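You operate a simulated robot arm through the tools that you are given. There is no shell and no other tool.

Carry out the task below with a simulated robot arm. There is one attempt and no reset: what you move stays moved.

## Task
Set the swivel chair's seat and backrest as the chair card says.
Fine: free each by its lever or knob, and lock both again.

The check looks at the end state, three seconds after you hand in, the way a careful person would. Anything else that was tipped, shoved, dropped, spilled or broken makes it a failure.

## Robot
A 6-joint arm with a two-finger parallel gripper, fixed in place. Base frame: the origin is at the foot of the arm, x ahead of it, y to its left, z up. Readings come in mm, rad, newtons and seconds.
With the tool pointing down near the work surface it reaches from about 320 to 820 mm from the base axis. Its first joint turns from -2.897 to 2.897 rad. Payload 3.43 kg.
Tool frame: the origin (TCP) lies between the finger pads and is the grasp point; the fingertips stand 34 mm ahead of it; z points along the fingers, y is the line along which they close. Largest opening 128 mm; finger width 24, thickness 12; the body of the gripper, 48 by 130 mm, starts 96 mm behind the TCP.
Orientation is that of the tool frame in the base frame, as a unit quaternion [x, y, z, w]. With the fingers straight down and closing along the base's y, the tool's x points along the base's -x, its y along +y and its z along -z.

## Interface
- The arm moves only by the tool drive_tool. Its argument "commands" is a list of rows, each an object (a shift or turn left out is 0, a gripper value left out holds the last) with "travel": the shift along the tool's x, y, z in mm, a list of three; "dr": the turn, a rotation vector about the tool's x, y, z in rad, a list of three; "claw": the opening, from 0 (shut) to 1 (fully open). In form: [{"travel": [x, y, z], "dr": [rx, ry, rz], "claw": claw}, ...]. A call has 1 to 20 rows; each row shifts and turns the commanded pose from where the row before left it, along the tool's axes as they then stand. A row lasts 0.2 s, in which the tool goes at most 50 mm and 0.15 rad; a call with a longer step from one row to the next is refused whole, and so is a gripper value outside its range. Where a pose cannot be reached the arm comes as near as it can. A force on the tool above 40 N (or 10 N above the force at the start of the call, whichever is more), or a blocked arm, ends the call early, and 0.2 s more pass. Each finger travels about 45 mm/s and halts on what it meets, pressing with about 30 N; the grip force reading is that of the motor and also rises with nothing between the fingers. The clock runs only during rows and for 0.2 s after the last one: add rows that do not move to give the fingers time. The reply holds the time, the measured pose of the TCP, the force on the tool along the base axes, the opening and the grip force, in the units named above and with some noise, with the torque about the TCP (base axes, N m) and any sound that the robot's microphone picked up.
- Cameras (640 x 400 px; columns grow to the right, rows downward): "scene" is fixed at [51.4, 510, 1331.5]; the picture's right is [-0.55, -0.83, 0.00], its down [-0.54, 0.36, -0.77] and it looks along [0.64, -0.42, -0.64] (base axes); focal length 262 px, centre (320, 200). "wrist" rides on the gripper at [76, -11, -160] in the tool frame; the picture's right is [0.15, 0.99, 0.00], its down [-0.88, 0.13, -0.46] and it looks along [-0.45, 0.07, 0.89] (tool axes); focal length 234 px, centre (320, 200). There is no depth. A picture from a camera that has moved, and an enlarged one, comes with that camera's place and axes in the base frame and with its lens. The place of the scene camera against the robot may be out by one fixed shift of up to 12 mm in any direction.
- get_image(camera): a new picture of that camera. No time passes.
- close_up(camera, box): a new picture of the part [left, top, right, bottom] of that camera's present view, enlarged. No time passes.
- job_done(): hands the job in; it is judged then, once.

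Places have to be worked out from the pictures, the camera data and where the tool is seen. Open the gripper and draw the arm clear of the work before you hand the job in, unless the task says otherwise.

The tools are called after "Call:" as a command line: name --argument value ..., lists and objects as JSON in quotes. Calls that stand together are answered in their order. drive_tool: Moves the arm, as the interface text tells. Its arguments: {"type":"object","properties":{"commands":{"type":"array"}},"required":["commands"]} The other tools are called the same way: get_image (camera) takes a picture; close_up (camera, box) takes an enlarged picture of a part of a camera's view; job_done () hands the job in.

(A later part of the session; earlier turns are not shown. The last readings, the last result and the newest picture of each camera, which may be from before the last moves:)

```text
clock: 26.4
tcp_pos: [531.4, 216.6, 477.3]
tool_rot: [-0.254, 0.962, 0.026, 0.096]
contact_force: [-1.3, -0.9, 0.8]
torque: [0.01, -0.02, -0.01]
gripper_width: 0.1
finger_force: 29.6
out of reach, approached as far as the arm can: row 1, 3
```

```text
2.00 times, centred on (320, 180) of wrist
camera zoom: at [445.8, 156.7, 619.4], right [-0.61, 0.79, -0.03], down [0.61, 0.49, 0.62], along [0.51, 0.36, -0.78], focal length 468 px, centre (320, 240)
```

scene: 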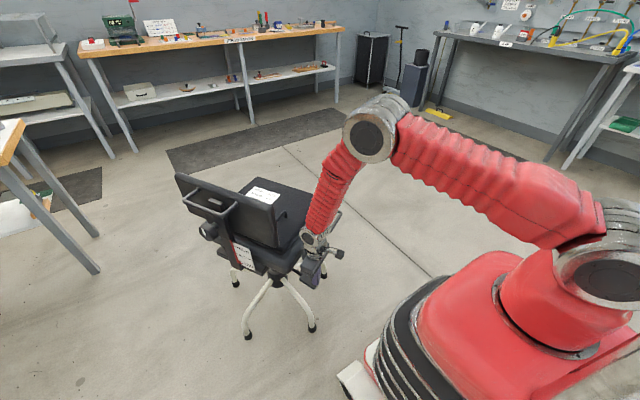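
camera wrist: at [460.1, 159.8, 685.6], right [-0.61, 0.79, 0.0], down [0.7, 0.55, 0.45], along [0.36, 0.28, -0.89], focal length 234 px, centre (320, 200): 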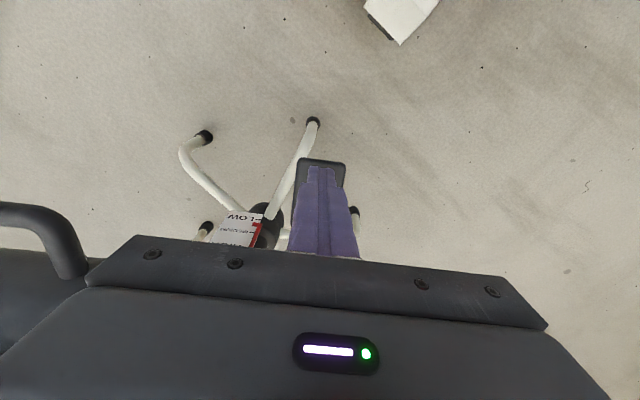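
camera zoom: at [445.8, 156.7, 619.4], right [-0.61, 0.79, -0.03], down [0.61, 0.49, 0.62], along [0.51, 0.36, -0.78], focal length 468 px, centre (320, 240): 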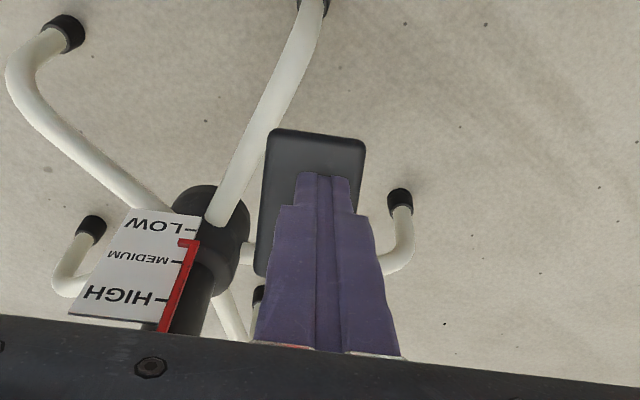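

The lever keeps following, no force, seat pointer unchanged. I press on further.

Call:
drive_tool --commands '[{"travel": [0.3, 0, 3]}, {"travel": [0.3, 0, 3]}, {"travel": [0.3, 0, 3]}, {"travel": [0.3, 0, 3]}]'

Call:
close_up --camera "scene" --box '[270, 230, 350, 290]'

Call:
close_up --camera "wrist" --box '[160, 80, 480, 280]'

```text
clock: 27.4
tcp_pos: [533.3, 217.5, 464.5]
tool_rot: [-0.253, 0.962, 0.026, 0.094]
contact_force: [-0.5, -0.1, 1.8]
torque: [-0.02, 0.03, 0.02]
gripper_width: 0.1
finger_force: 30.5
```

```text
6.67 times, centred on (310, 260) of scene
camera zoom: at [51.4, 510.0, 1331.5], right [-0.55, -0.83, 0.0], down [-0.54, 0.36, -0.77], along [0.64, -0.42, -0.64], focal length 1745 px, centre (387, -200)
```

zoom: 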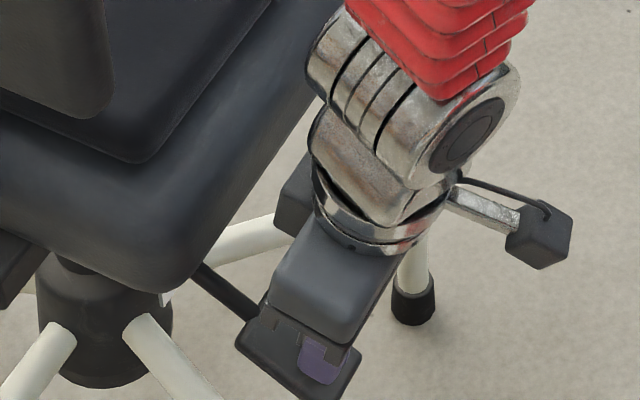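

```text
2.00 times, centred on (320, 180) of wrist
camera zoom: at [446.6, 156.5, 606.8], right [-0.61, 0.79, -0.03], down [0.61, 0.49, 0.62], along [0.5, 0.36, -0.78], focal length 468 px, centre (320, 240)
```

zoom: 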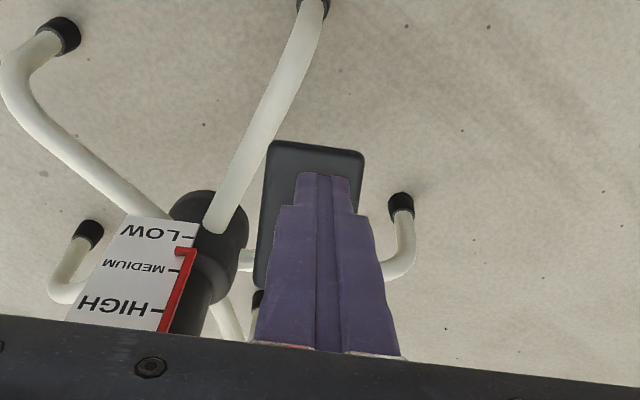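

Still no stop; pointer ratio unchanged. I continue pressing.

Call:
drive_tool --commands '[{"travel": [0.3, 0, 4]}, {"travel": [0.3, 0, 4]}, {"travel": [0.3, 0, 4]}, {"travel": [0.3, 0, 4]}]'

Call:
close_up --camera "scene" --box '[270, 230, 350, 290]'

Call:
close_up --camera "wrist" --box '[160, 80, 480, 280]'

```text
clock: 28.4
tcp_pos: [535.0, 218.8, 450.0]
tool_rot: [-0.254, 0.962, 0.024, 0.094]
contact_force: [-5.4, -1.2, 5.7]
torque: [0.05, 0.09, -0.02]
gripper_width: 0.4
finger_force: 29.8
```

```text
6.67 times, centred on (310, 260) of scene
camera zoom: at [51.4, 510.0, 1331.5], right [-0.55, -0.83, 0.0], down [-0.54, 0.36, -0.77], along [0.64, -0.42, -0.64], focal length 1745 px, centre (387, -200)
```

zoom: 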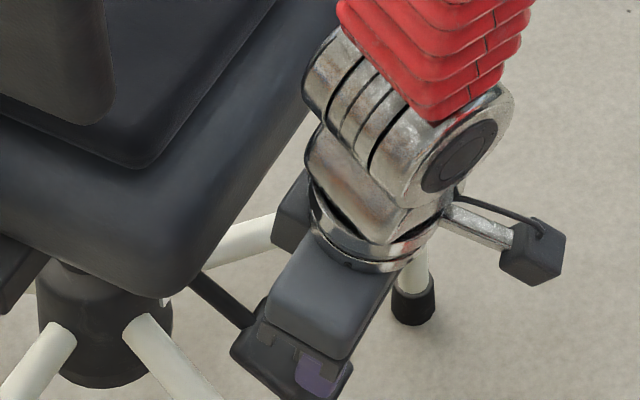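

```text
2.00 times, centred on (320, 180) of wrist
camera zoom: at [448.3, 157.9, 591.8], right [-0.61, 0.79, -0.03], down [0.61, 0.49, 0.62], along [0.5, 0.36, -0.78], focal length 468 px, centre (320, 240)
```

zoom: 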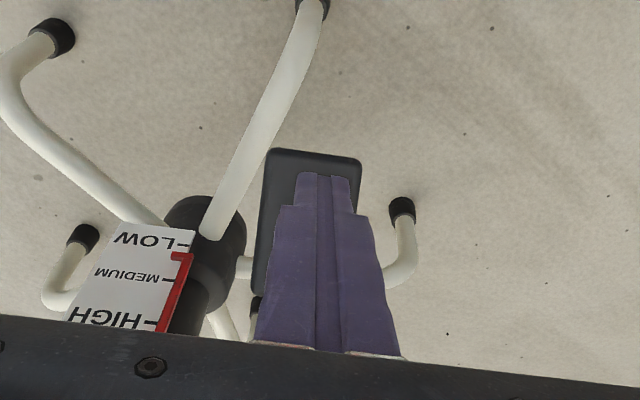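

Force rose to about 6–8 N and the seat seems to have gone down a touch, so the lever is likely at its stop and the seat free. I back off a few mm and watch whether the seat holds by itself.

Call:
drive_tool --commands '[{"travel": [0, 0, -6]}, {}, {}]'

Call:
close_up --camera "wrist" --box '[180, 180, 280, 260]'

Call:
close_up --camera "scene" --box '[160, 160, 360, 345]'

```text
clock: 29.2
tcp_pos: [534.6, 219.0, 457.2]
tool_rot: [-0.254, 0.962, 0.026, 0.096]
contact_force: [0.4, 0.4, -0.6]
torque: [-0.01, -0.01, -0.03]
gripper_width: 0.0
finger_force: 30.2
```

```text
5.00 times, centred on (230, 220) of wrist
camera zoom: at [447.9, 157.6, 597.4], right [-0.61, 0.79, -0.03], down [0.61, 0.49, 0.62], along [0.5, 0.36, -0.78], focal length 1171 px, centre (770, 100)
```

zoom: 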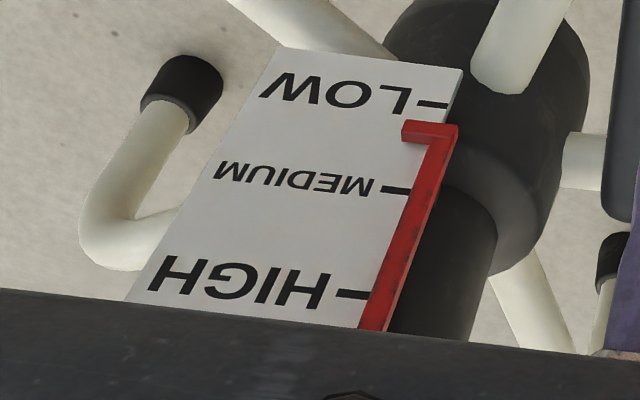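

```text
2.16 times, centred on (260, 252) of scene
camera zoom: at [51.4, 510.0, 1331.5], right [-0.55, -0.83, 0.0], down [-0.54, 0.36, -0.77], along [0.64, -0.42, -0.64], focal length 566 px, centre (450, 86)
```

zoom: 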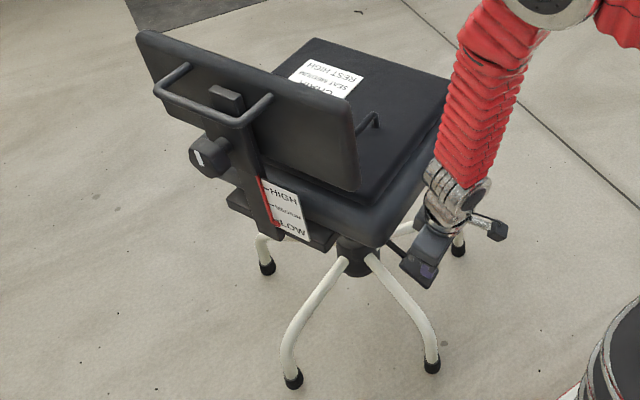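

The seat holds by itself a few mm lower (pointer at about 0.3 of LOW→MEDIUM). I withdraw up and outward, then turn the tool straight down with the fingers closing across the seat loop's bar.

Call:
drive_tool --commands '[{"travel": [0, 0, -45]}, {"travel": [0, 0, -45]}, {"travel": [0, 0, -45]}, {"travel": [-9, 0, -45]}, {"travel": [-9, 0, -45]}, {"travel": [-9, 0, -45]}]'

Call:
get_image --camera "scene"

Call:
get_image --camera "wrist"

```text
clock: 30.6
tcp_pos: [510.4, 205.3, 725.9]
tool_rot: [-0.253, 0.962, 0.026, 0.095]
contact_force: [0.4, -0.2, 0.9]
torque: [-0.01, -0.01, 0.01]
gripper_width: 0.0
finger_force: 30.0
```

```text
taken
```

scene: 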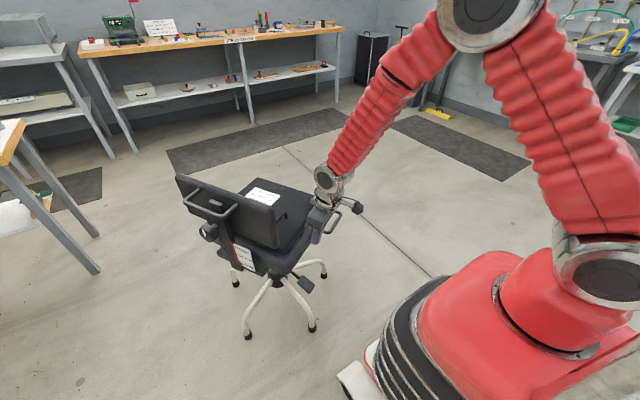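

```text
taken
camera wrist: at [423.8, 144.2, 867.8], right [-0.61, 0.79, -0.03], down [0.61, 0.49, 0.62], along [0.5, 0.36, -0.78], focal length 234 px, centre (320, 200)
```

wrist: 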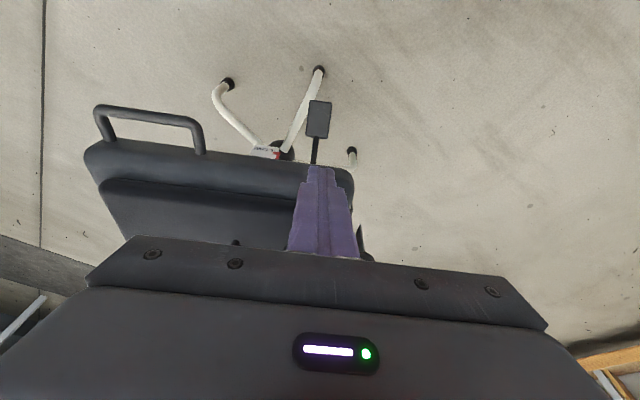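

Clear of the chair; the lever stays down. Now I turn the tool straight down with a quarter turn of yaw, opening the fingers meanwhile.

Call:
drive_tool --commands '[{"travel": [-9, 0, -45]}, {"dr": [-0.01419, 0.01428, -0.1429]}, {"dr": [-0.01419, 0.01428, -0.1429]}, {"dr": [-0.01419, 0.01428, -0.1429]}, {"dr": [-0.01419, 0.01428, -0.1429]}, {"dr": [-0.01419, 0.01428, -0.1429]}, {"dr": [-0.01419, 0.01428, -0.1429]}, {"dr": [-0.01419, 0.01428, -0.1429]}, {"dr": [-0.01419, 0.01428, -0.1429]}, {"dr": [-0.01419, 0.01428, -0.1429]}, {"dr": [-0.01419, 0.01428, -0.1429]}, {"dr": [-0.01419, 0.01428, -0.1429]}]'

Call:
get_image --camera "wrist"

Call:
get_image --camera "scene"

```text
clock: 33.2
tcp_pos: [510.9, 205.0, 771.8]
tool_rot: [0.866, -0.5, 0.002, 0.001]
contact_force: [0.4, 0.3, -0.1]
torque: [-0.01, 0.01, 0.03]
gripper_width: 0.0
finger_force: 30.3
```

```text
taken
camera wrist: at [558.2, 146.8, 931.3], right [-0.78, -0.62, 0.0], down [-0.55, 0.7, 0.45], along [-0.28, 0.35, -0.89], focal length 234 px, centre (320, 200)
```

wrist: 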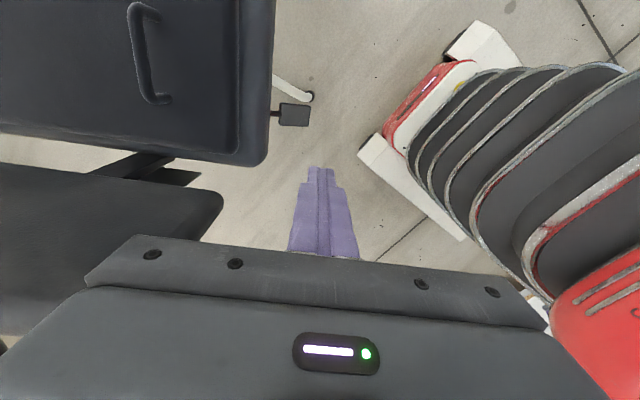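

```text
taken
```

scene: 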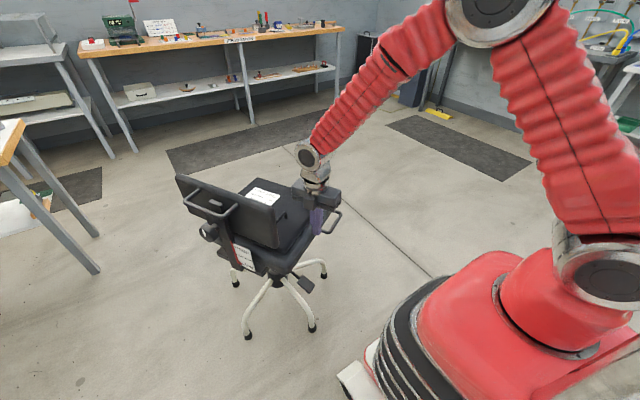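

The loop handle is seen at upper left; I move over it at a safe height with the fingers part open.

Call:
drive_tool --commands '[{"travel": [14.1, -36, -4], "claw": 0.45}, {"travel": [14.1, -36, -4]}, {"travel": [14.1, -36, -4]}, {"travel": [14.1, -36, -4]}, {"travel": [14.1, -36, -4]}, {}]'

Call:
get_image --camera "wrist"

Call:
get_image --camera "scene"

```text
clock: 34.6
tcp_pos: [701.1, 234.1, 792.3]
tool_rot: [0.866, -0.501, 0.001, 0.001]
contact_force: [0.1, -0.2, 0.1]
torque: [-0.01, -0.02, -0.03]
gripper_width: 57.6
finger_force: 0.1
```

```text
taken
camera wrist: at [748.3, 175.4, 951.9], right [-0.79, -0.62, 0.0], down [-0.55, 0.7, 0.45], along [-0.28, 0.36, -0.89], focal length 234 px, centre (320, 200)
```

wrist: 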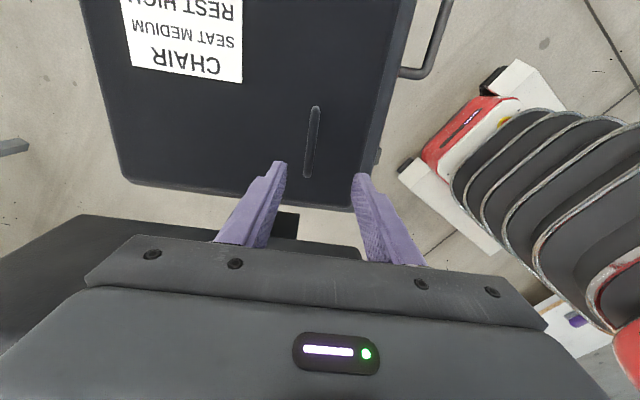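

```text
taken
```

scene: 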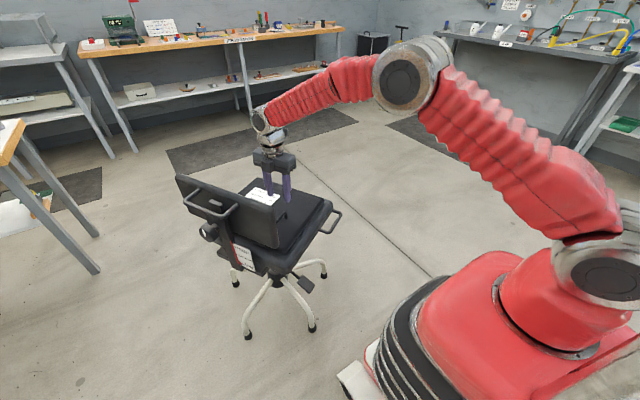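

The loop's centre works out near (714, 236). I shift over it and descend partway for a closer check.

Call:
drive_tool --commands '[{"travel": [4.8, -12.3, 10]}, {"travel": [0, 0, 40]}, {"travel": [0, 0, 40]}]'

Call:
get_image --camera "wrist"

Call:
close_up --camera "scene" --box '[230, 160, 330, 230]'

```text
clock: 35.4
tcp_pos: [714.4, 234.9, 703.6]
tool_rot: [0.865, -0.501, 0.002, 0.0]
contact_force: [-0.6, 0.1, 0.1]
torque: [0.02, 0.02, 0.04]
gripper_width: 57.8
finger_force: 0.0
```

```text
taken
camera wrist: at [761.7, 177.1, 862.9], right [-0.79, -0.62, 0.0], down [-0.55, 0.7, 0.45], along [-0.28, 0.36, -0.89], focal length 234 px, centre (320, 200)
```

wrist: 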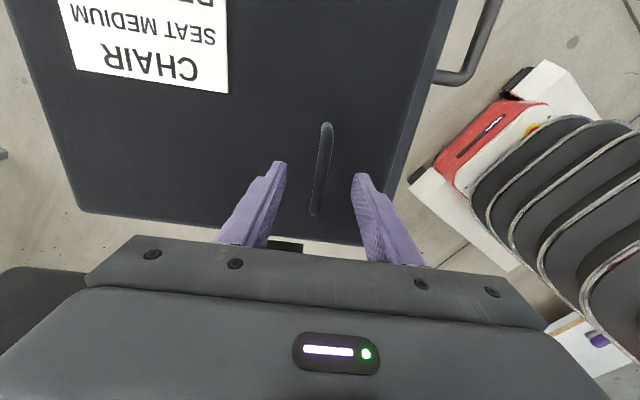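

```text
5.71 times, centred on (280, 195) of scene
camera zoom: at [51.4, 510.0, 1331.5], right [-0.55, -0.83, 0.0], down [-0.54, 0.36, -0.77], along [0.64, -0.42, -0.64], focal length 1496 px, centre (549, 229)
```

zoom: 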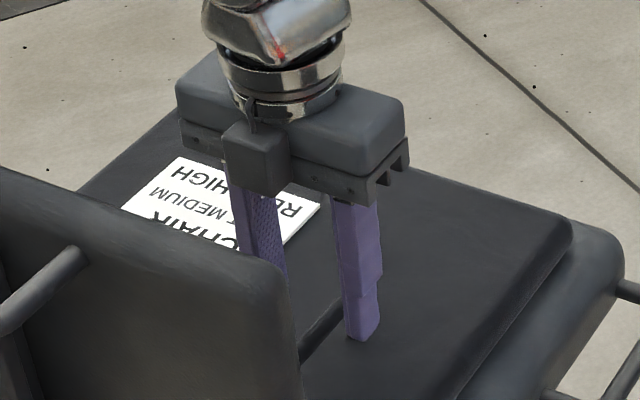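

Well centred over the bar. I lower to about z 669, fingertips just above the seat cushion, in small steps.

Call:
drive_tool --commands '[{"travel": [0, 1, 15]}, {"travel": [0, 0, 10]}, {"travel": [0, 0, 5]}, {"travel": [0, 0, 4]}]'

Call:
get_image --camera "wrist"

Call:
close_up --camera "scene" --box '[250, 170, 320, 230]'

```text
clock: 36.4
tcp_pos: [714.6, 235.6, 667.4]
tool_rot: [0.865, -0.501, 0.001, 0.0]
contact_force: [0.9, -0.3, -0.4]
torque: [0.01, -0.01, -0.01]
gripper_width: 57.5
finger_force: 0.0
```

```text
taken
camera wrist: at [761.4, 176.2, 827.3], right [-0.79, -0.62, 0.0], down [-0.55, 0.7, 0.45], along [-0.28, 0.36, -0.89], focal length 234 px, centre (320, 200)
```

wrist: 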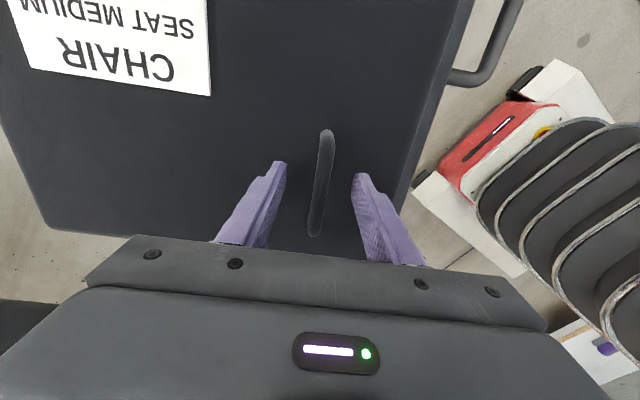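

```text
6.67 times, centred on (285, 200) of scene
camera zoom: at [51.4, 510.0, 1331.5], right [-0.55, -0.83, 0.0], down [-0.54, 0.36, -0.77], along [0.64, -0.42, -0.64], focal length 1745 px, centre (553, 200)
```

zoom: 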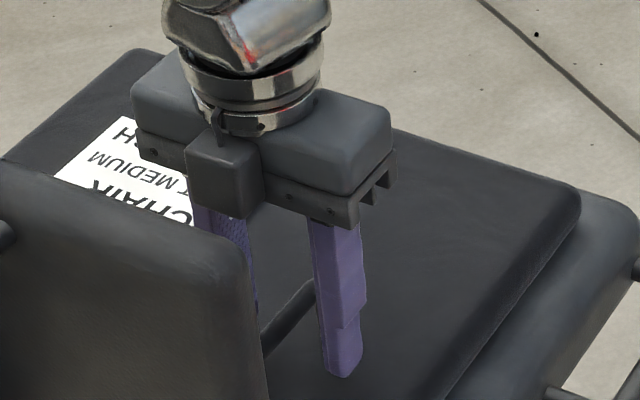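

No contact, bar centred between the fingers. I close on the bar.

Call:
drive_tool --commands '[{"claw": 0.15}, {}, {}, {"claw": 0.03}, {}, {}]'

Call:
get_image --camera "wrist"

```text
clock: 37.8
tcp_pos: [713.1, 234.5, 668.1]
tool_rot: [0.866, -0.5, 0.001, 0.0]
contact_force: [-2.4, -1.2, 0.7]
torque: [0.04, 0.03, -0.11]
gripper_width: 11.4
finger_force: 30.0
```

```text
taken
camera wrist: at [761.3, 176.1, 827.3], right [-0.79, -0.62, 0.0], down [-0.55, 0.7, 0.45], along [-0.28, 0.36, -0.89], focal length 234 px, centre (320, 200)
```

wrist: 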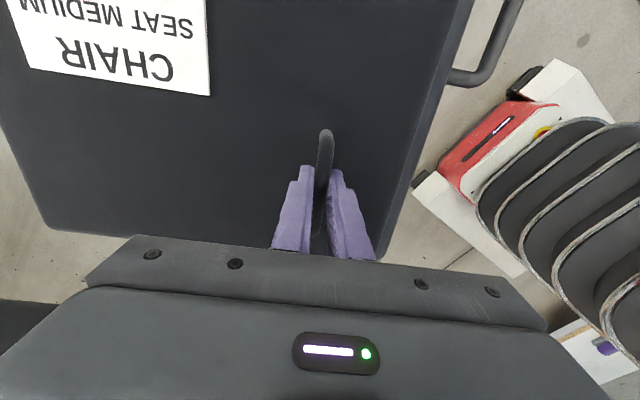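

The bar is gripped (11.4 mm). I lift gently in 2 mm steps and watch the force.

Call:
drive_tool --commands '[{"travel": [0, 0, -2]}, {"travel": [0, 0, -2]}, {"travel": [0, 0, -2]}]'

Call:
close_up --camera "wrist" --box '[240, 110, 400, 260]'

Call:
close_up --camera "scene" --box '[160, 160, 360, 345]'

```text
clock: 38.6
tcp_pos: [714.0, 235.7, 673.1]
tool_rot: [0.865, -0.501, 0.0, 0.0]
contact_force: [-0.6, -0.1, -2.0]
torque: [-0.1, -0.04, -0.03]
gripper_width: 11.8
finger_force: 30.0
```

```text
2.67 times, centred on (320, 185) of wrist
camera zoom: at [761.2, 176.8, 833.0], right [-0.79, -0.62, 0.0], down [-0.55, 0.7, 0.45], along [-0.28, 0.36, -0.89], focal length 624 px, centre (320, 240)
```

zoom: 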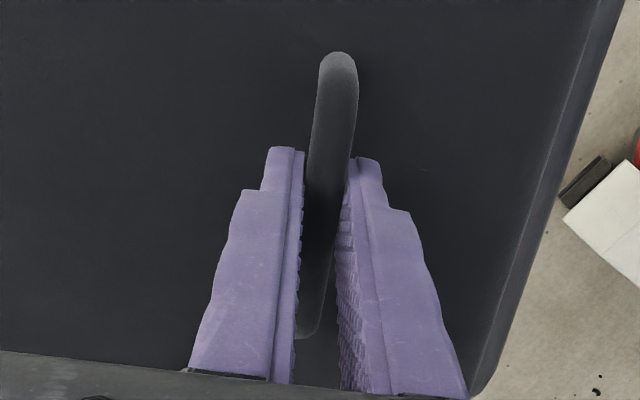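

```text
2.16 times, centred on (260, 252) of scene
camera zoom: at [51.4, 510.0, 1331.5], right [-0.55, -0.83, 0.0], down [-0.54, 0.36, -0.77], along [0.64, -0.42, -0.64], focal length 566 px, centre (450, 86)
```

zoom: 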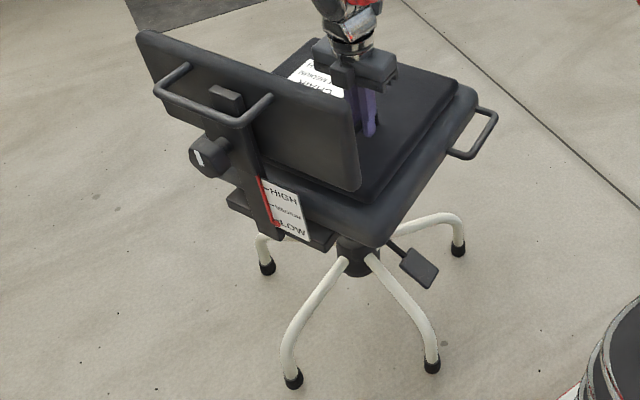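

Only 2 N, so the seat may be following. I lift another 8 mm and compare.

Call:
drive_tool --commands '[{"travel": [0, 0, -2]}, {"travel": [0, 0, -2]}, {"travel": [0, 0, -2]}, {"travel": [0, 0, -2]}]'

Call:
close_up --camera "wrist" --box '[240, 110, 400, 260]'

Call:
close_up --camera "scene" --box '[160, 160, 360, 345]'

```text
clock: 39.6
tcp_pos: [713.8, 234.8, 681.0]
tool_rot: [0.866, -0.501, 0.001, 0.001]
contact_force: [0.4, 0.1, -2.6]
torque: [-0.05, -0.03, 0.03]
gripper_width: 11.3
finger_force: 29.8
```

```text
2.67 times, centred on (320, 185) of wrist
camera zoom: at [761.5, 176.4, 841.4], right [-0.79, -0.62, 0.0], down [-0.55, 0.7, 0.45], along [-0.28, 0.36, -0.89], focal length 624 px, centre (320, 240)
```

zoom: 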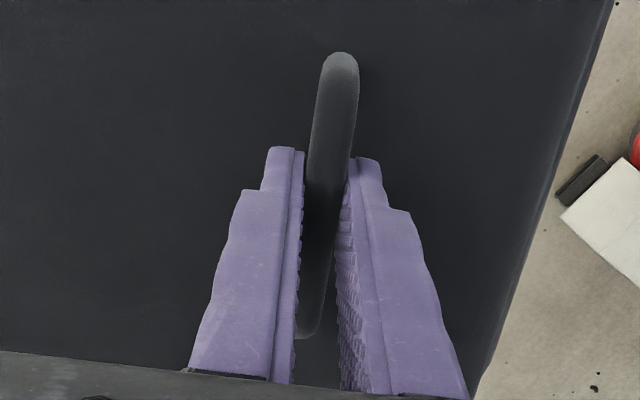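

```text
2.16 times, centred on (260, 252) of scene
camera zoom: at [51.4, 510.0, 1331.5], right [-0.55, -0.83, 0.0], down [-0.54, 0.36, -0.77], along [0.64, -0.42, -0.64], focal length 566 px, centre (450, 86)
```

zoom: 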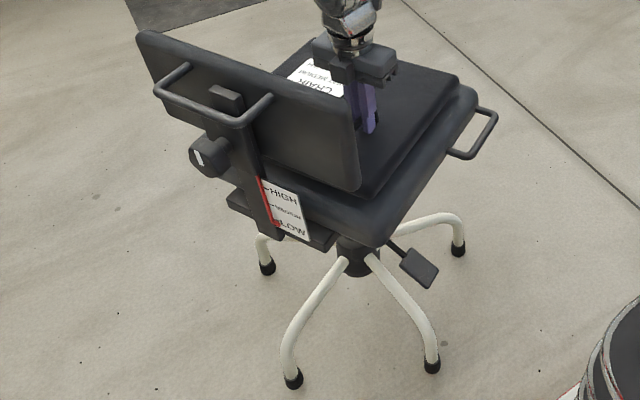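

The loop keeps its place between the fingers while the scene hardly shows the seat moving; I compare full views to see what actually moved.

Call:
get_image --camera "wrist"

Call:
close_up --camera "scene" --box '[200, 220, 300, 300]'

Call:
close_up --camera "scene" --box '[250, 170, 350, 250]'

```text
taken
camera wrist: at [761.5, 176.4, 841.4], right [-0.79, -0.62, 0.0], down [-0.55, 0.7, 0.45], along [-0.28, 0.36, -0.89], focal length 234 px, centre (320, 200)
```

wrist: 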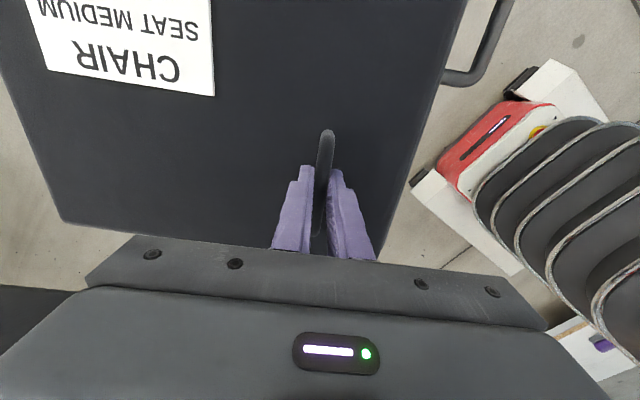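

```text
5.00 times, centred on (250, 260) of scene
camera zoom: at [51.4, 510.0, 1331.5], right [-0.55, -0.83, 0.0], down [-0.54, 0.36, -0.77], along [0.64, -0.42, -0.64], focal length 1309 px, centre (670, -100)
```

zoom: 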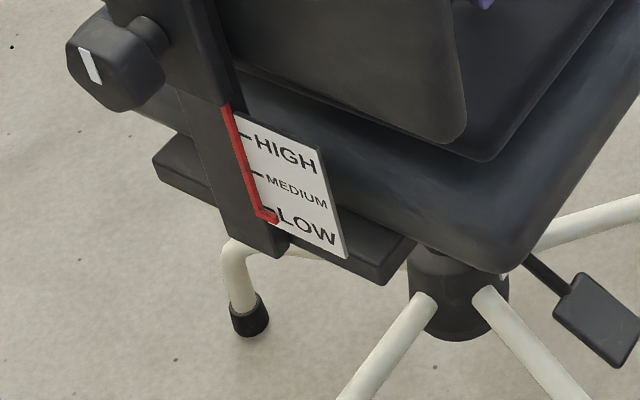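

```text
5.00 times, centred on (300, 210) of scene
camera zoom: at [51.4, 510.0, 1331.5], right [-0.55, -0.83, 0.0], down [-0.54, 0.36, -0.77], along [0.64, -0.42, -0.64], focal length 1309 px, centre (420, 150)
```

zoom: 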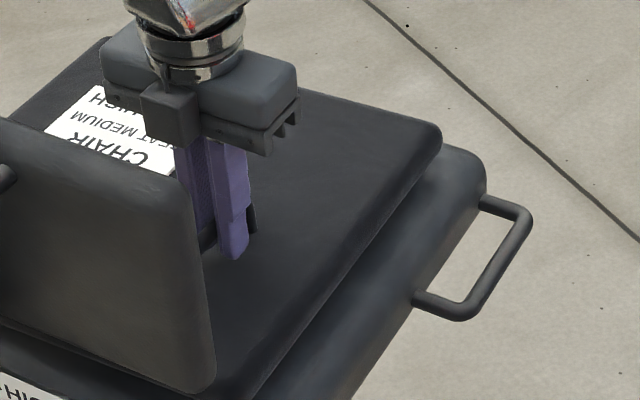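

The scene shows the loop only lifts the seat's cushion (a lid), not the seat frame: the cushion's corner rose while the rim stayed. I lower it gently back to where it was and let go; the side handle on the frame is the one to use.

Call:
drive_tool --commands '[{"travel": [0, 0, 3]}, {"travel": [0, 0, 3]}, {"travel": [0, 0, 3]}, {"travel": [0, 0, 2]}, {"travel": [0, 0, 2]}, {}]'

Call:
close_up --camera "scene" --box '[250, 170, 350, 250]'

Call:
get_image --camera "wrist"

```text
clock: 41.0
tcp_pos: [713.2, 234.8, 668.5]
tool_rot: [0.865, -0.501, 0.001, 0.0]
contact_force: [-0.8, 1.2, -1.6]
torque: [0.04, 0.02, -0.04]
gripper_width: 11.1
finger_force: 30.5
```

```text
5.00 times, centred on (300, 210) of scene
camera zoom: at [51.4, 510.0, 1331.5], right [-0.55, -0.83, 0.0], down [-0.54, 0.36, -0.77], along [0.64, -0.42, -0.64], focal length 1309 px, centre (420, 150)
```

zoom: 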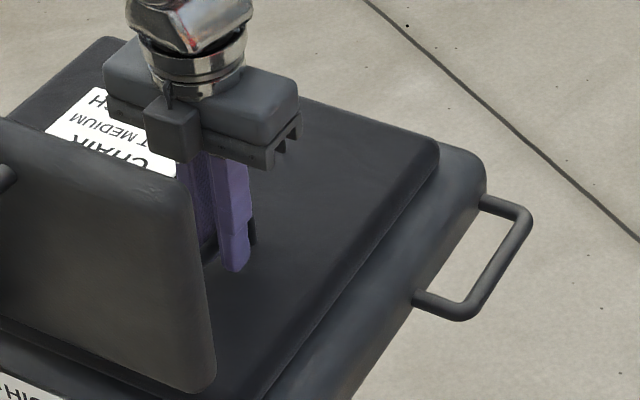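

```text
taken
camera wrist: at [761.7, 176.4, 828.0], right [-0.79, -0.62, 0.0], down [-0.55, 0.7, 0.45], along [-0.28, 0.36, -0.89], focal length 234 px, centre (320, 200)
```

wrist: 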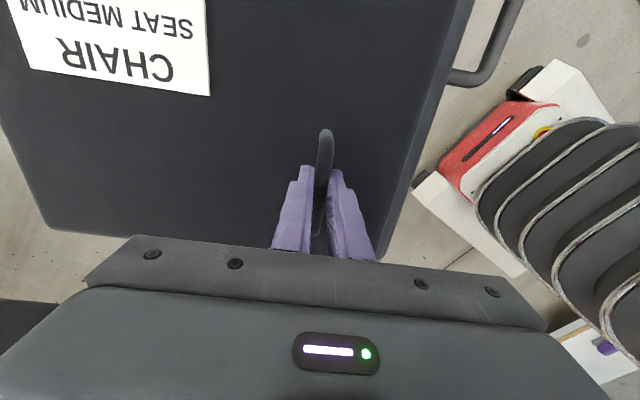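

The cushion is back to its earlier place (card and corner at the same pixels). I open and rise straight up.

Call:
drive_tool --commands '[{"travel": [0, 0, 0.5], "claw": 0.4}, {}, {}, {}, {"travel": [0, 0, -20]}, {"travel": [0, 0, -40]}, {"travel": [0, 0, -40]}, {"travel": [0, 0, -40]}]'

Call:
get_image --camera "wrist"

Call:
close_up --camera "scene" --box '[160, 160, 360, 345]'

Call:
close_up --camera "scene" --box '[280, 195, 360, 255]'

```text
clock: 42.8
tcp_pos: [713.8, 235.6, 810.2]
tool_rot: [0.866, -0.5, 0.0, 0.001]
contact_force: [0.3, -0.2, -0.6]
torque: [0.0, -0.01, -0.02]
gripper_width: 51.4
finger_force: 0.1
```

```text
taken
camera wrist: at [761.4, 176.7, 969.2], right [-0.79, -0.62, 0.0], down [-0.55, 0.7, 0.45], along [-0.28, 0.36, -0.89], focal length 234 px, centre (320, 200)
```

wrist: 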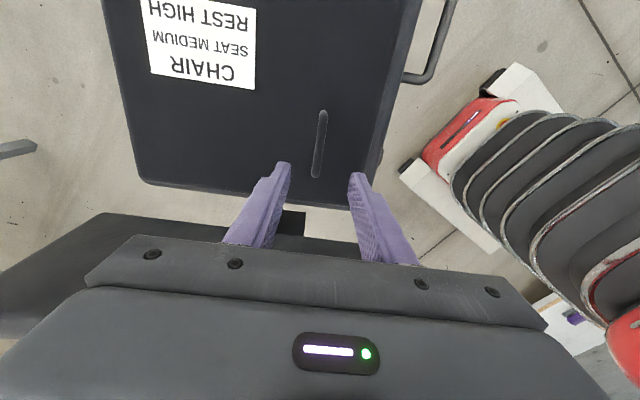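

```text
2.16 times, centred on (260, 252) of scene
camera zoom: at [51.4, 510.0, 1331.5], right [-0.55, -0.83, 0.0], down [-0.54, 0.36, -0.77], along [0.64, -0.42, -0.64], focal length 566 px, centre (450, 86)
```

zoom: 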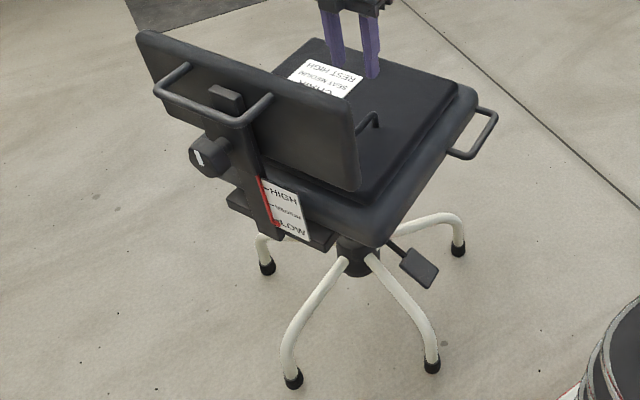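

```text
6.67 times, centred on (320, 225) of scene
camera zoom: at [51.4, 510.0, 1331.5], right [-0.55, -0.83, 0.0], down [-0.54, 0.36, -0.77], along [0.64, -0.42, -0.64], focal length 1745 px, centre (320, 33)
```

zoom: 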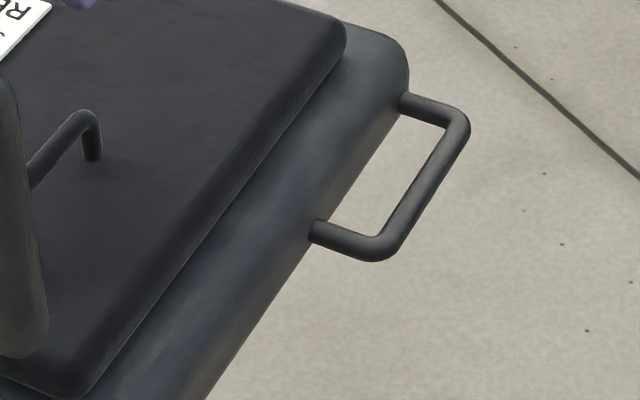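

Cushion is down, chair unchanged. I move over the side handle (estimated centre about (668, 14), z about 545) and look at it from nearer.

Call:
drive_tool --commands '[{"travel": [33.8, 30.1, 0]}, {"travel": [33.8, 30.1, 0]}, {"travel": [33.8, 30.1, 0]}, {"travel": [33.8, 30.1, 0]}, {"travel": [33.8, 30.1, 0]}, {"travel": [0, 0, 45]}, {"travel": [0, 0, 45]}, {"travel": [0, 0, 20]}]'

Call:
get_image --camera "wrist"

Call:
get_image --camera "scene"

```text
clock: 44.6
tcp_pos: [667.7, 13.1, 697.8]
tool_rot: [0.865, -0.502, 0.001, 0.001]
contact_force: [0.1, 0.3, 1.2]
torque: [0.0, 0.0, -0.02]
gripper_width: 51.3
finger_force: 0.1
```

```text
taken
camera wrist: at [714.8, -45.7, 857.6], right [-0.79, -0.62, 0.0], down [-0.55, 0.7, 0.45], along [-0.28, 0.36, -0.89], focal length 234 px, centre (320, 200)
```

wrist: 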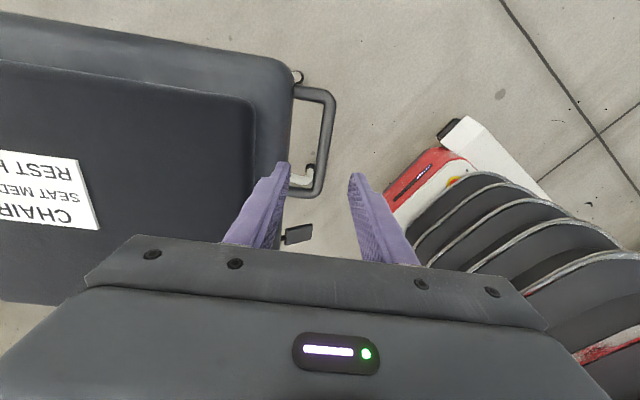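

```text
taken
```

scene: 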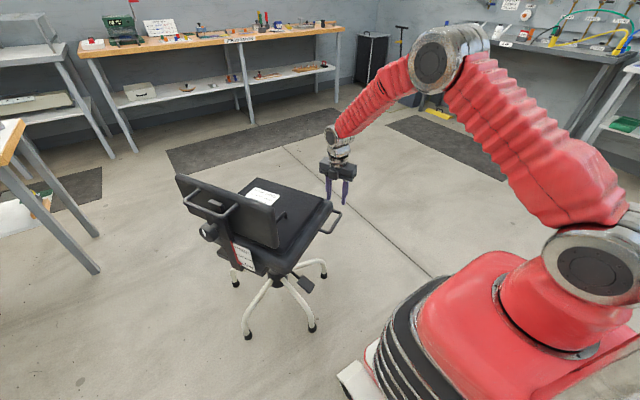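

The handle bar's centre is near (662, 6). I shift above it and descend to z 600 to check again.

Call:
drive_tool --commands '[{"travel": [3.6, 8.2, 0]}, {"travel": [0, 0, 40]}, {"travel": [0, 0, 40]}, {"travel": [0, 0, 18]}]'

Call:
get_image --camera "wrist"

Call:
close_up --camera "scene" --box '[290, 165, 370, 255]'

```text
clock: 45.6
tcp_pos: [661.0, 7.6, 599.7]
tool_rot: [0.866, -0.5, 0.001, 0.0]
contact_force: [-1.0, 0.5, -0.3]
torque: [-0.02, 0.0, -0.01]
gripper_width: 50.9
finger_force: 0.1
```

```text
taken
camera wrist: at [708.5, -52.1, 759.1], right [-0.78, -0.62, 0.0], down [-0.55, 0.7, 0.45], along [-0.28, 0.36, -0.89], focal length 234 px, centre (320, 200)
```

wrist: 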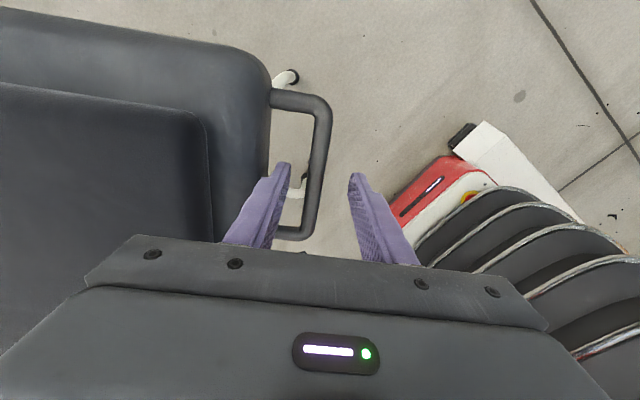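

```text
4.44 times, centred on (330, 210) of scene
camera zoom: at [51.4, 510.0, 1331.5], right [-0.55, -0.83, 0.0], down [-0.54, 0.36, -0.77], along [0.64, -0.42, -0.64], focal length 1164 px, centre (276, 156)
```

zoom: 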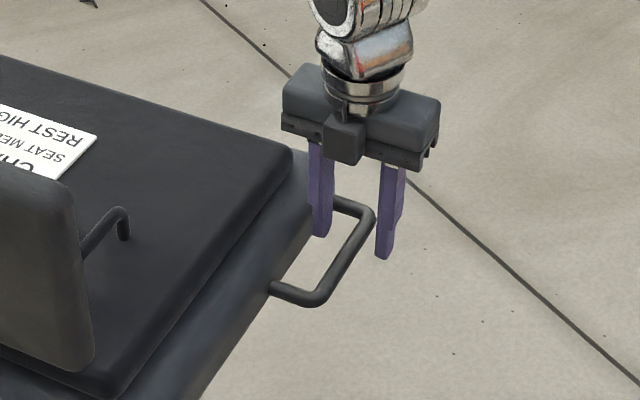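

The bar is centred between the fingers. I descend to about z 555 so the pads straddle it.

Call:
drive_tool --commands '[{"travel": [0, 0, 20]}, {"travel": [0, 0, 15]}, {"travel": [0, 0, 10]}]'

Call:
get_image --camera "wrist"

Call:
close_up --camera "scene" --box '[290, 165, 370, 255]'

```text
clock: 46.4
tcp_pos: [661.8, 4.3, 553.9]
tool_rot: [0.866, -0.5, 0.001, -0.001]
contact_force: [-0.5, 0.3, 0.2]
torque: [0.0, 0.01, 0.05]
gripper_width: 51.0
finger_force: 0.1
```

```text
taken
camera wrist: at [709.2, -52.8, 714.1], right [-0.79, -0.62, 0.0], down [-0.55, 0.7, 0.45], along [-0.28, 0.36, -0.89], focal length 234 px, centre (320, 200)
```

wrist: 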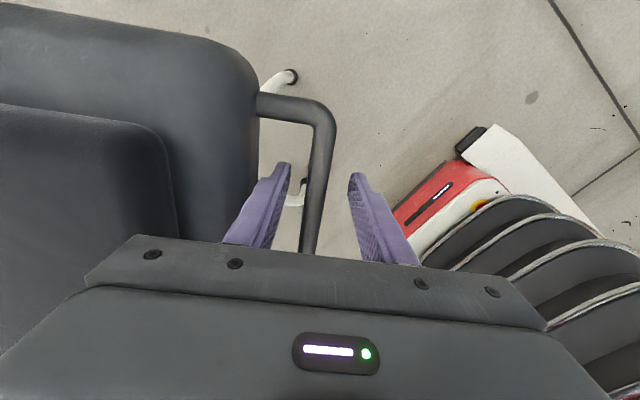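

```text
4.44 times, centred on (330, 210) of scene
camera zoom: at [51.4, 510.0, 1331.5], right [-0.55, -0.83, 0.0], down [-0.54, 0.36, -0.77], along [0.64, -0.42, -0.64], focal length 1164 px, centre (276, 156)
```

zoom: 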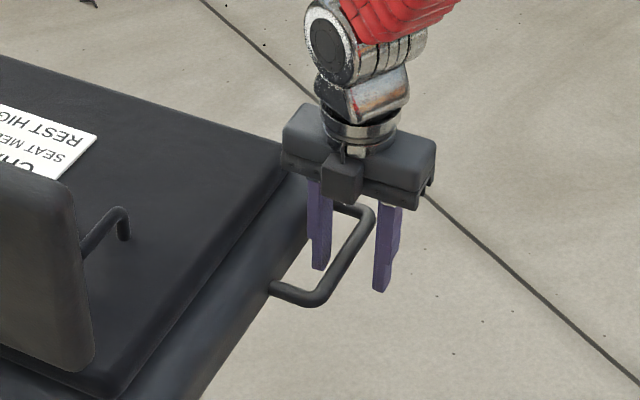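

The bar is between the fingers, about 2–3 mm off centre; I correct that and close on it.

Call:
drive_tool --commands '[{"travel": [0, -2.5, 0], "claw": 0.25}, {}, {"claw": 0.05}, {}, {}, {}]'

Call:
close_up --camera "wrist" --box '[220, 80, 420, 260]'

Call:
close_up --camera "scene" --box '[160, 160, 360, 345]'

```text
clock: 47.8
tcp_pos: [666.1, 8.9, 555.2]
tool_rot: [0.865, -0.501, 0.002, 0.0]
contact_force: [12.9, 15.5, -0.2]
torque: [-0.56, -0.39, 0.39]
gripper_width: 15.7
finger_force: 29.8
```

```text
2.22 times, centred on (320, 170) of wrist
camera zoom: at [712.3, -50.6, 715.0], right [-0.78, -0.62, 0.0], down [-0.55, 0.7, 0.45], along [-0.28, 0.36, -0.89], focal length 520 px, centre (320, 267)
```

zoom: 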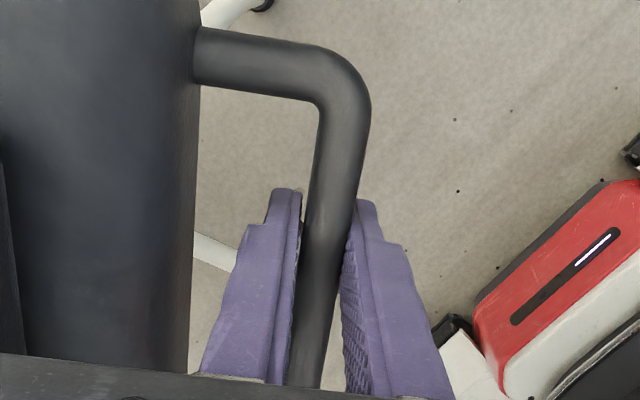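

```text
2.16 times, centred on (260, 252) of scene
camera zoom: at [51.4, 510.0, 1331.5], right [-0.55, -0.83, 0.0], down [-0.54, 0.36, -0.77], along [0.64, -0.42, -0.64], focal length 566 px, centre (450, 86)
```

zoom: 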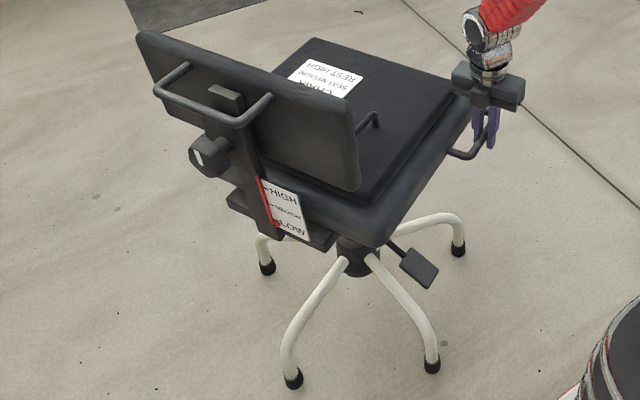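

The closing fingers pulled the arm sideways (about 19 N towards the chair). I ease it by shifting along that direction.

Call:
drive_tool --commands '[{"travel": [0, -2, 0]}, {"travel": [0, -1.5, 0]}]'

```text
clock: 48.4
tcp_pos: [666.3, 7.8, 555.0]
tool_rot: [0.866, -0.501, -0.001, 0.002]
contact_force: [-6.1, 0.3, 6.4]
torque: [-0.15, 0.0, 0.59]
gripper_width: 16.0
finger_force: 30.1
```

Side force is now small. I lift in 2 mm steps.

Call:
drive_tool --commands '[{"travel": [0, 0.5, -2]}, {"travel": [0, 0, -2]}, {"travel": [0, 0, -2]}, {"travel": [0, 0, -2]}]'

Call:
close_up --camera "wrist" --box '[220, 80, 420, 260]'

Call:
close_up --camera "scene" --box '[160, 160, 360, 345]'

```text
clock: 49.4
tcp_pos: [666.8, 8.0, 563.6]
tool_rot: [0.866, -0.501, -0.001, 0.001]
contact_force: [-15.5, -10.6, 0.6]
torque: [0.19, 0.19, 0.66]
gripper_width: 15.9
finger_force: 30.1
```

```text
2.22 times, centred on (320, 170) of wrist
camera zoom: at [713.6, -50.7, 722.3], right [-0.79, -0.62, 0.0], down [-0.55, 0.7, 0.46], along [-0.29, 0.36, -0.89], focal length 520 px, centre (320, 267)
```

zoom: 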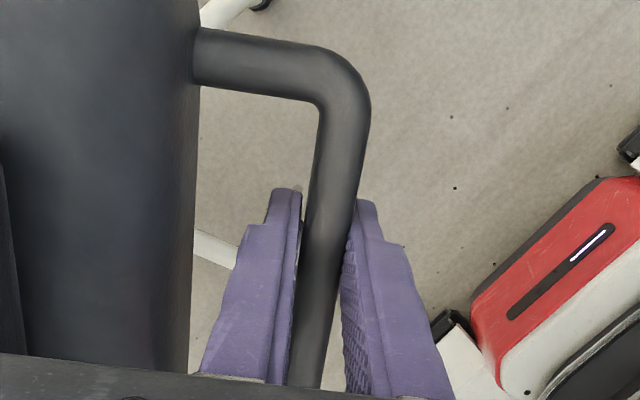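

```text
2.16 times, centred on (260, 252) of scene
camera zoom: at [51.4, 510.0, 1331.5], right [-0.55, -0.83, 0.0], down [-0.54, 0.36, -0.77], along [0.64, -0.42, -0.64], focal length 566 px, centre (450, 86)
```

zoom: 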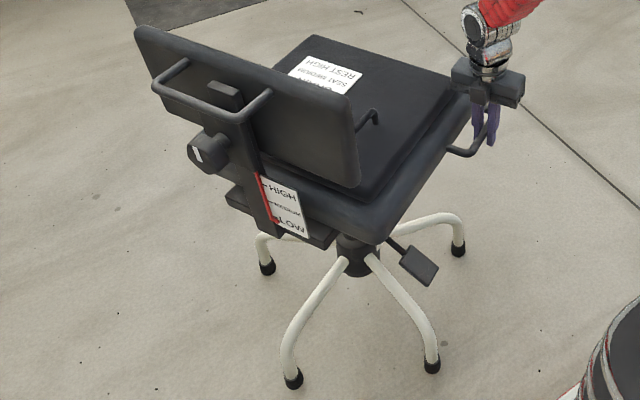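

The seat frame has risen with the handle (about 8 mm) with little vertical force. I ease the side force and continue lifting, about 26 mm more.

Call:
drive_tool --commands '[{"travel": [0, 2, -1]}, {"travel": [0, 0.5, -2.5]}, {"travel": [0, 0, -2.5]}, {"travel": [0, 0, -2.5]}, {"travel": [0, 0, -2.5]}, {"travel": [0, 0, -2.5]}]'

Call:
close_up --camera "scene" --box '[160, 160, 360, 345]'

```text
clock: 50.8
tcp_pos: [664.6, 7.6, 577.6]
tool_rot: [0.866, -0.501, 0.002, -0.001]
contact_force: [1.9, -4.1, 0.7]
torque: [-0.2, -0.15, 0.48]
gripper_width: 15.7
finger_force: 29.9
```

```text
2.16 times, centred on (260, 252) of scene
camera zoom: at [51.4, 510.0, 1331.5], right [-0.55, -0.83, 0.0], down [-0.54, 0.36, -0.77], along [0.64, -0.42, -0.64], focal length 566 px, centre (450, 86)
```

zoom: 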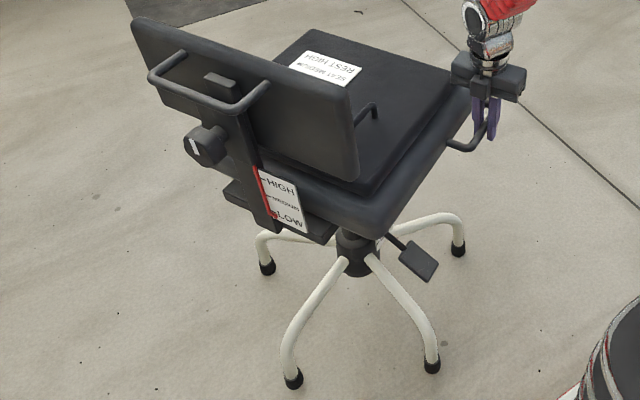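

The seat follows smoothly (about 23 mm so far); the lever stays with the column. I lift some 11 mm more, then will check the scale.

Call:
drive_tool --commands '[{"travel": [0, 0, -2.5]}, {"travel": [0, 0, -2.5]}, {"travel": [0, 0, -2.5]}, {"travel": [0, 0, -2.5]}, {}]'

Call:
close_up --camera "scene" --box '[260, 225, 320, 275]'

Call:
get_image --camera "scene"

```text
clock: 52.0
tcp_pos: [665.8, 7.4, 586.8]
tool_rot: [0.865, -0.501, 0.0, 0.0]
contact_force: [2.3, -0.2, -0.1]
torque: [-0.05, -0.06, 0.34]
gripper_width: 15.7
finger_force: 30.4
```

```text
8.00 times, centred on (290, 250) of scene
camera zoom: at [51.4, 510.0, 1331.5], right [-0.55, -0.83, 0.0], down [-0.54, 0.36, -0.77], along [0.64, -0.42, -0.64], focal length 2094 px, centre (560, -200)
```

zoom: 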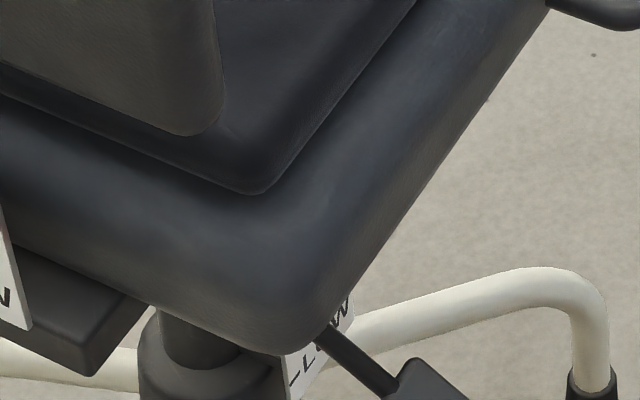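

```text
taken
```

scene: 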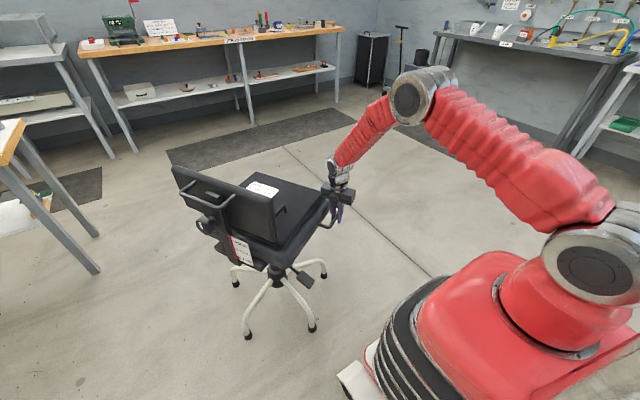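

Lifted about 32 mm. I open the gripper, rise clear of the handle, and turn back so the wrist camera can see the seat scale.

Call:
drive_tool --commands '[{"claw": 0.4}, {}, {}, {}, {"travel": [0, 0, -30]}, {"travel": [0, 0, -40]}, {"travel": [0, 0, -20]}]'

Call:
get_image --camera "scene"

Call:
drive_tool --commands '[{"dr": [0, 0, 0.1428]}, {"dr": [0, 0, 0.1428]}, {"dr": [0, 0, 0.1428]}, {"dr": [0, 0, 0.1428]}, {"dr": [0, 0, 0.1428]}, {"dr": [0, 0, 0.1428]}, {"dr": [0, 0, 0.1428]}, {"dr": [0, 0, 0.1428]}, {"dr": [0, 0, 0.1428]}, {"dr": [0, 0, 0.1428]}, {"dr": [0, 0, 0.1428]}]'

```text
clock: 53.6
tcp_pos: [665.3, 7.4, 676.5]
tool_rot: [0.865, -0.501, 0.0, 0.002]
contact_force: [0.0, -0.4, 0.7]
torque: [0.01, 0.01, -0.02]
gripper_width: 51.1
finger_force: 0.0
```

```text
taken
```

scene: 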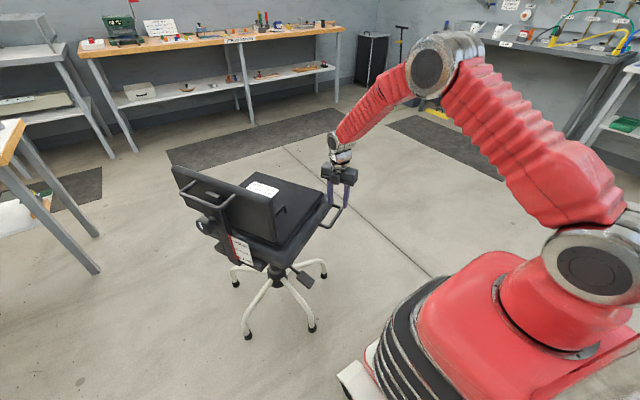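

```text
clock: 56.0
tcp_pos: [664.6, 7.1, 675.9]
tool_rot: [-0.257, 0.967, -0.001, 0.0]
contact_force: [-0.5, 0.2, -0.5]
torque: [0.0, -0.03, 0.03]
gripper_width: 51.3
finger_force: 0.1
```

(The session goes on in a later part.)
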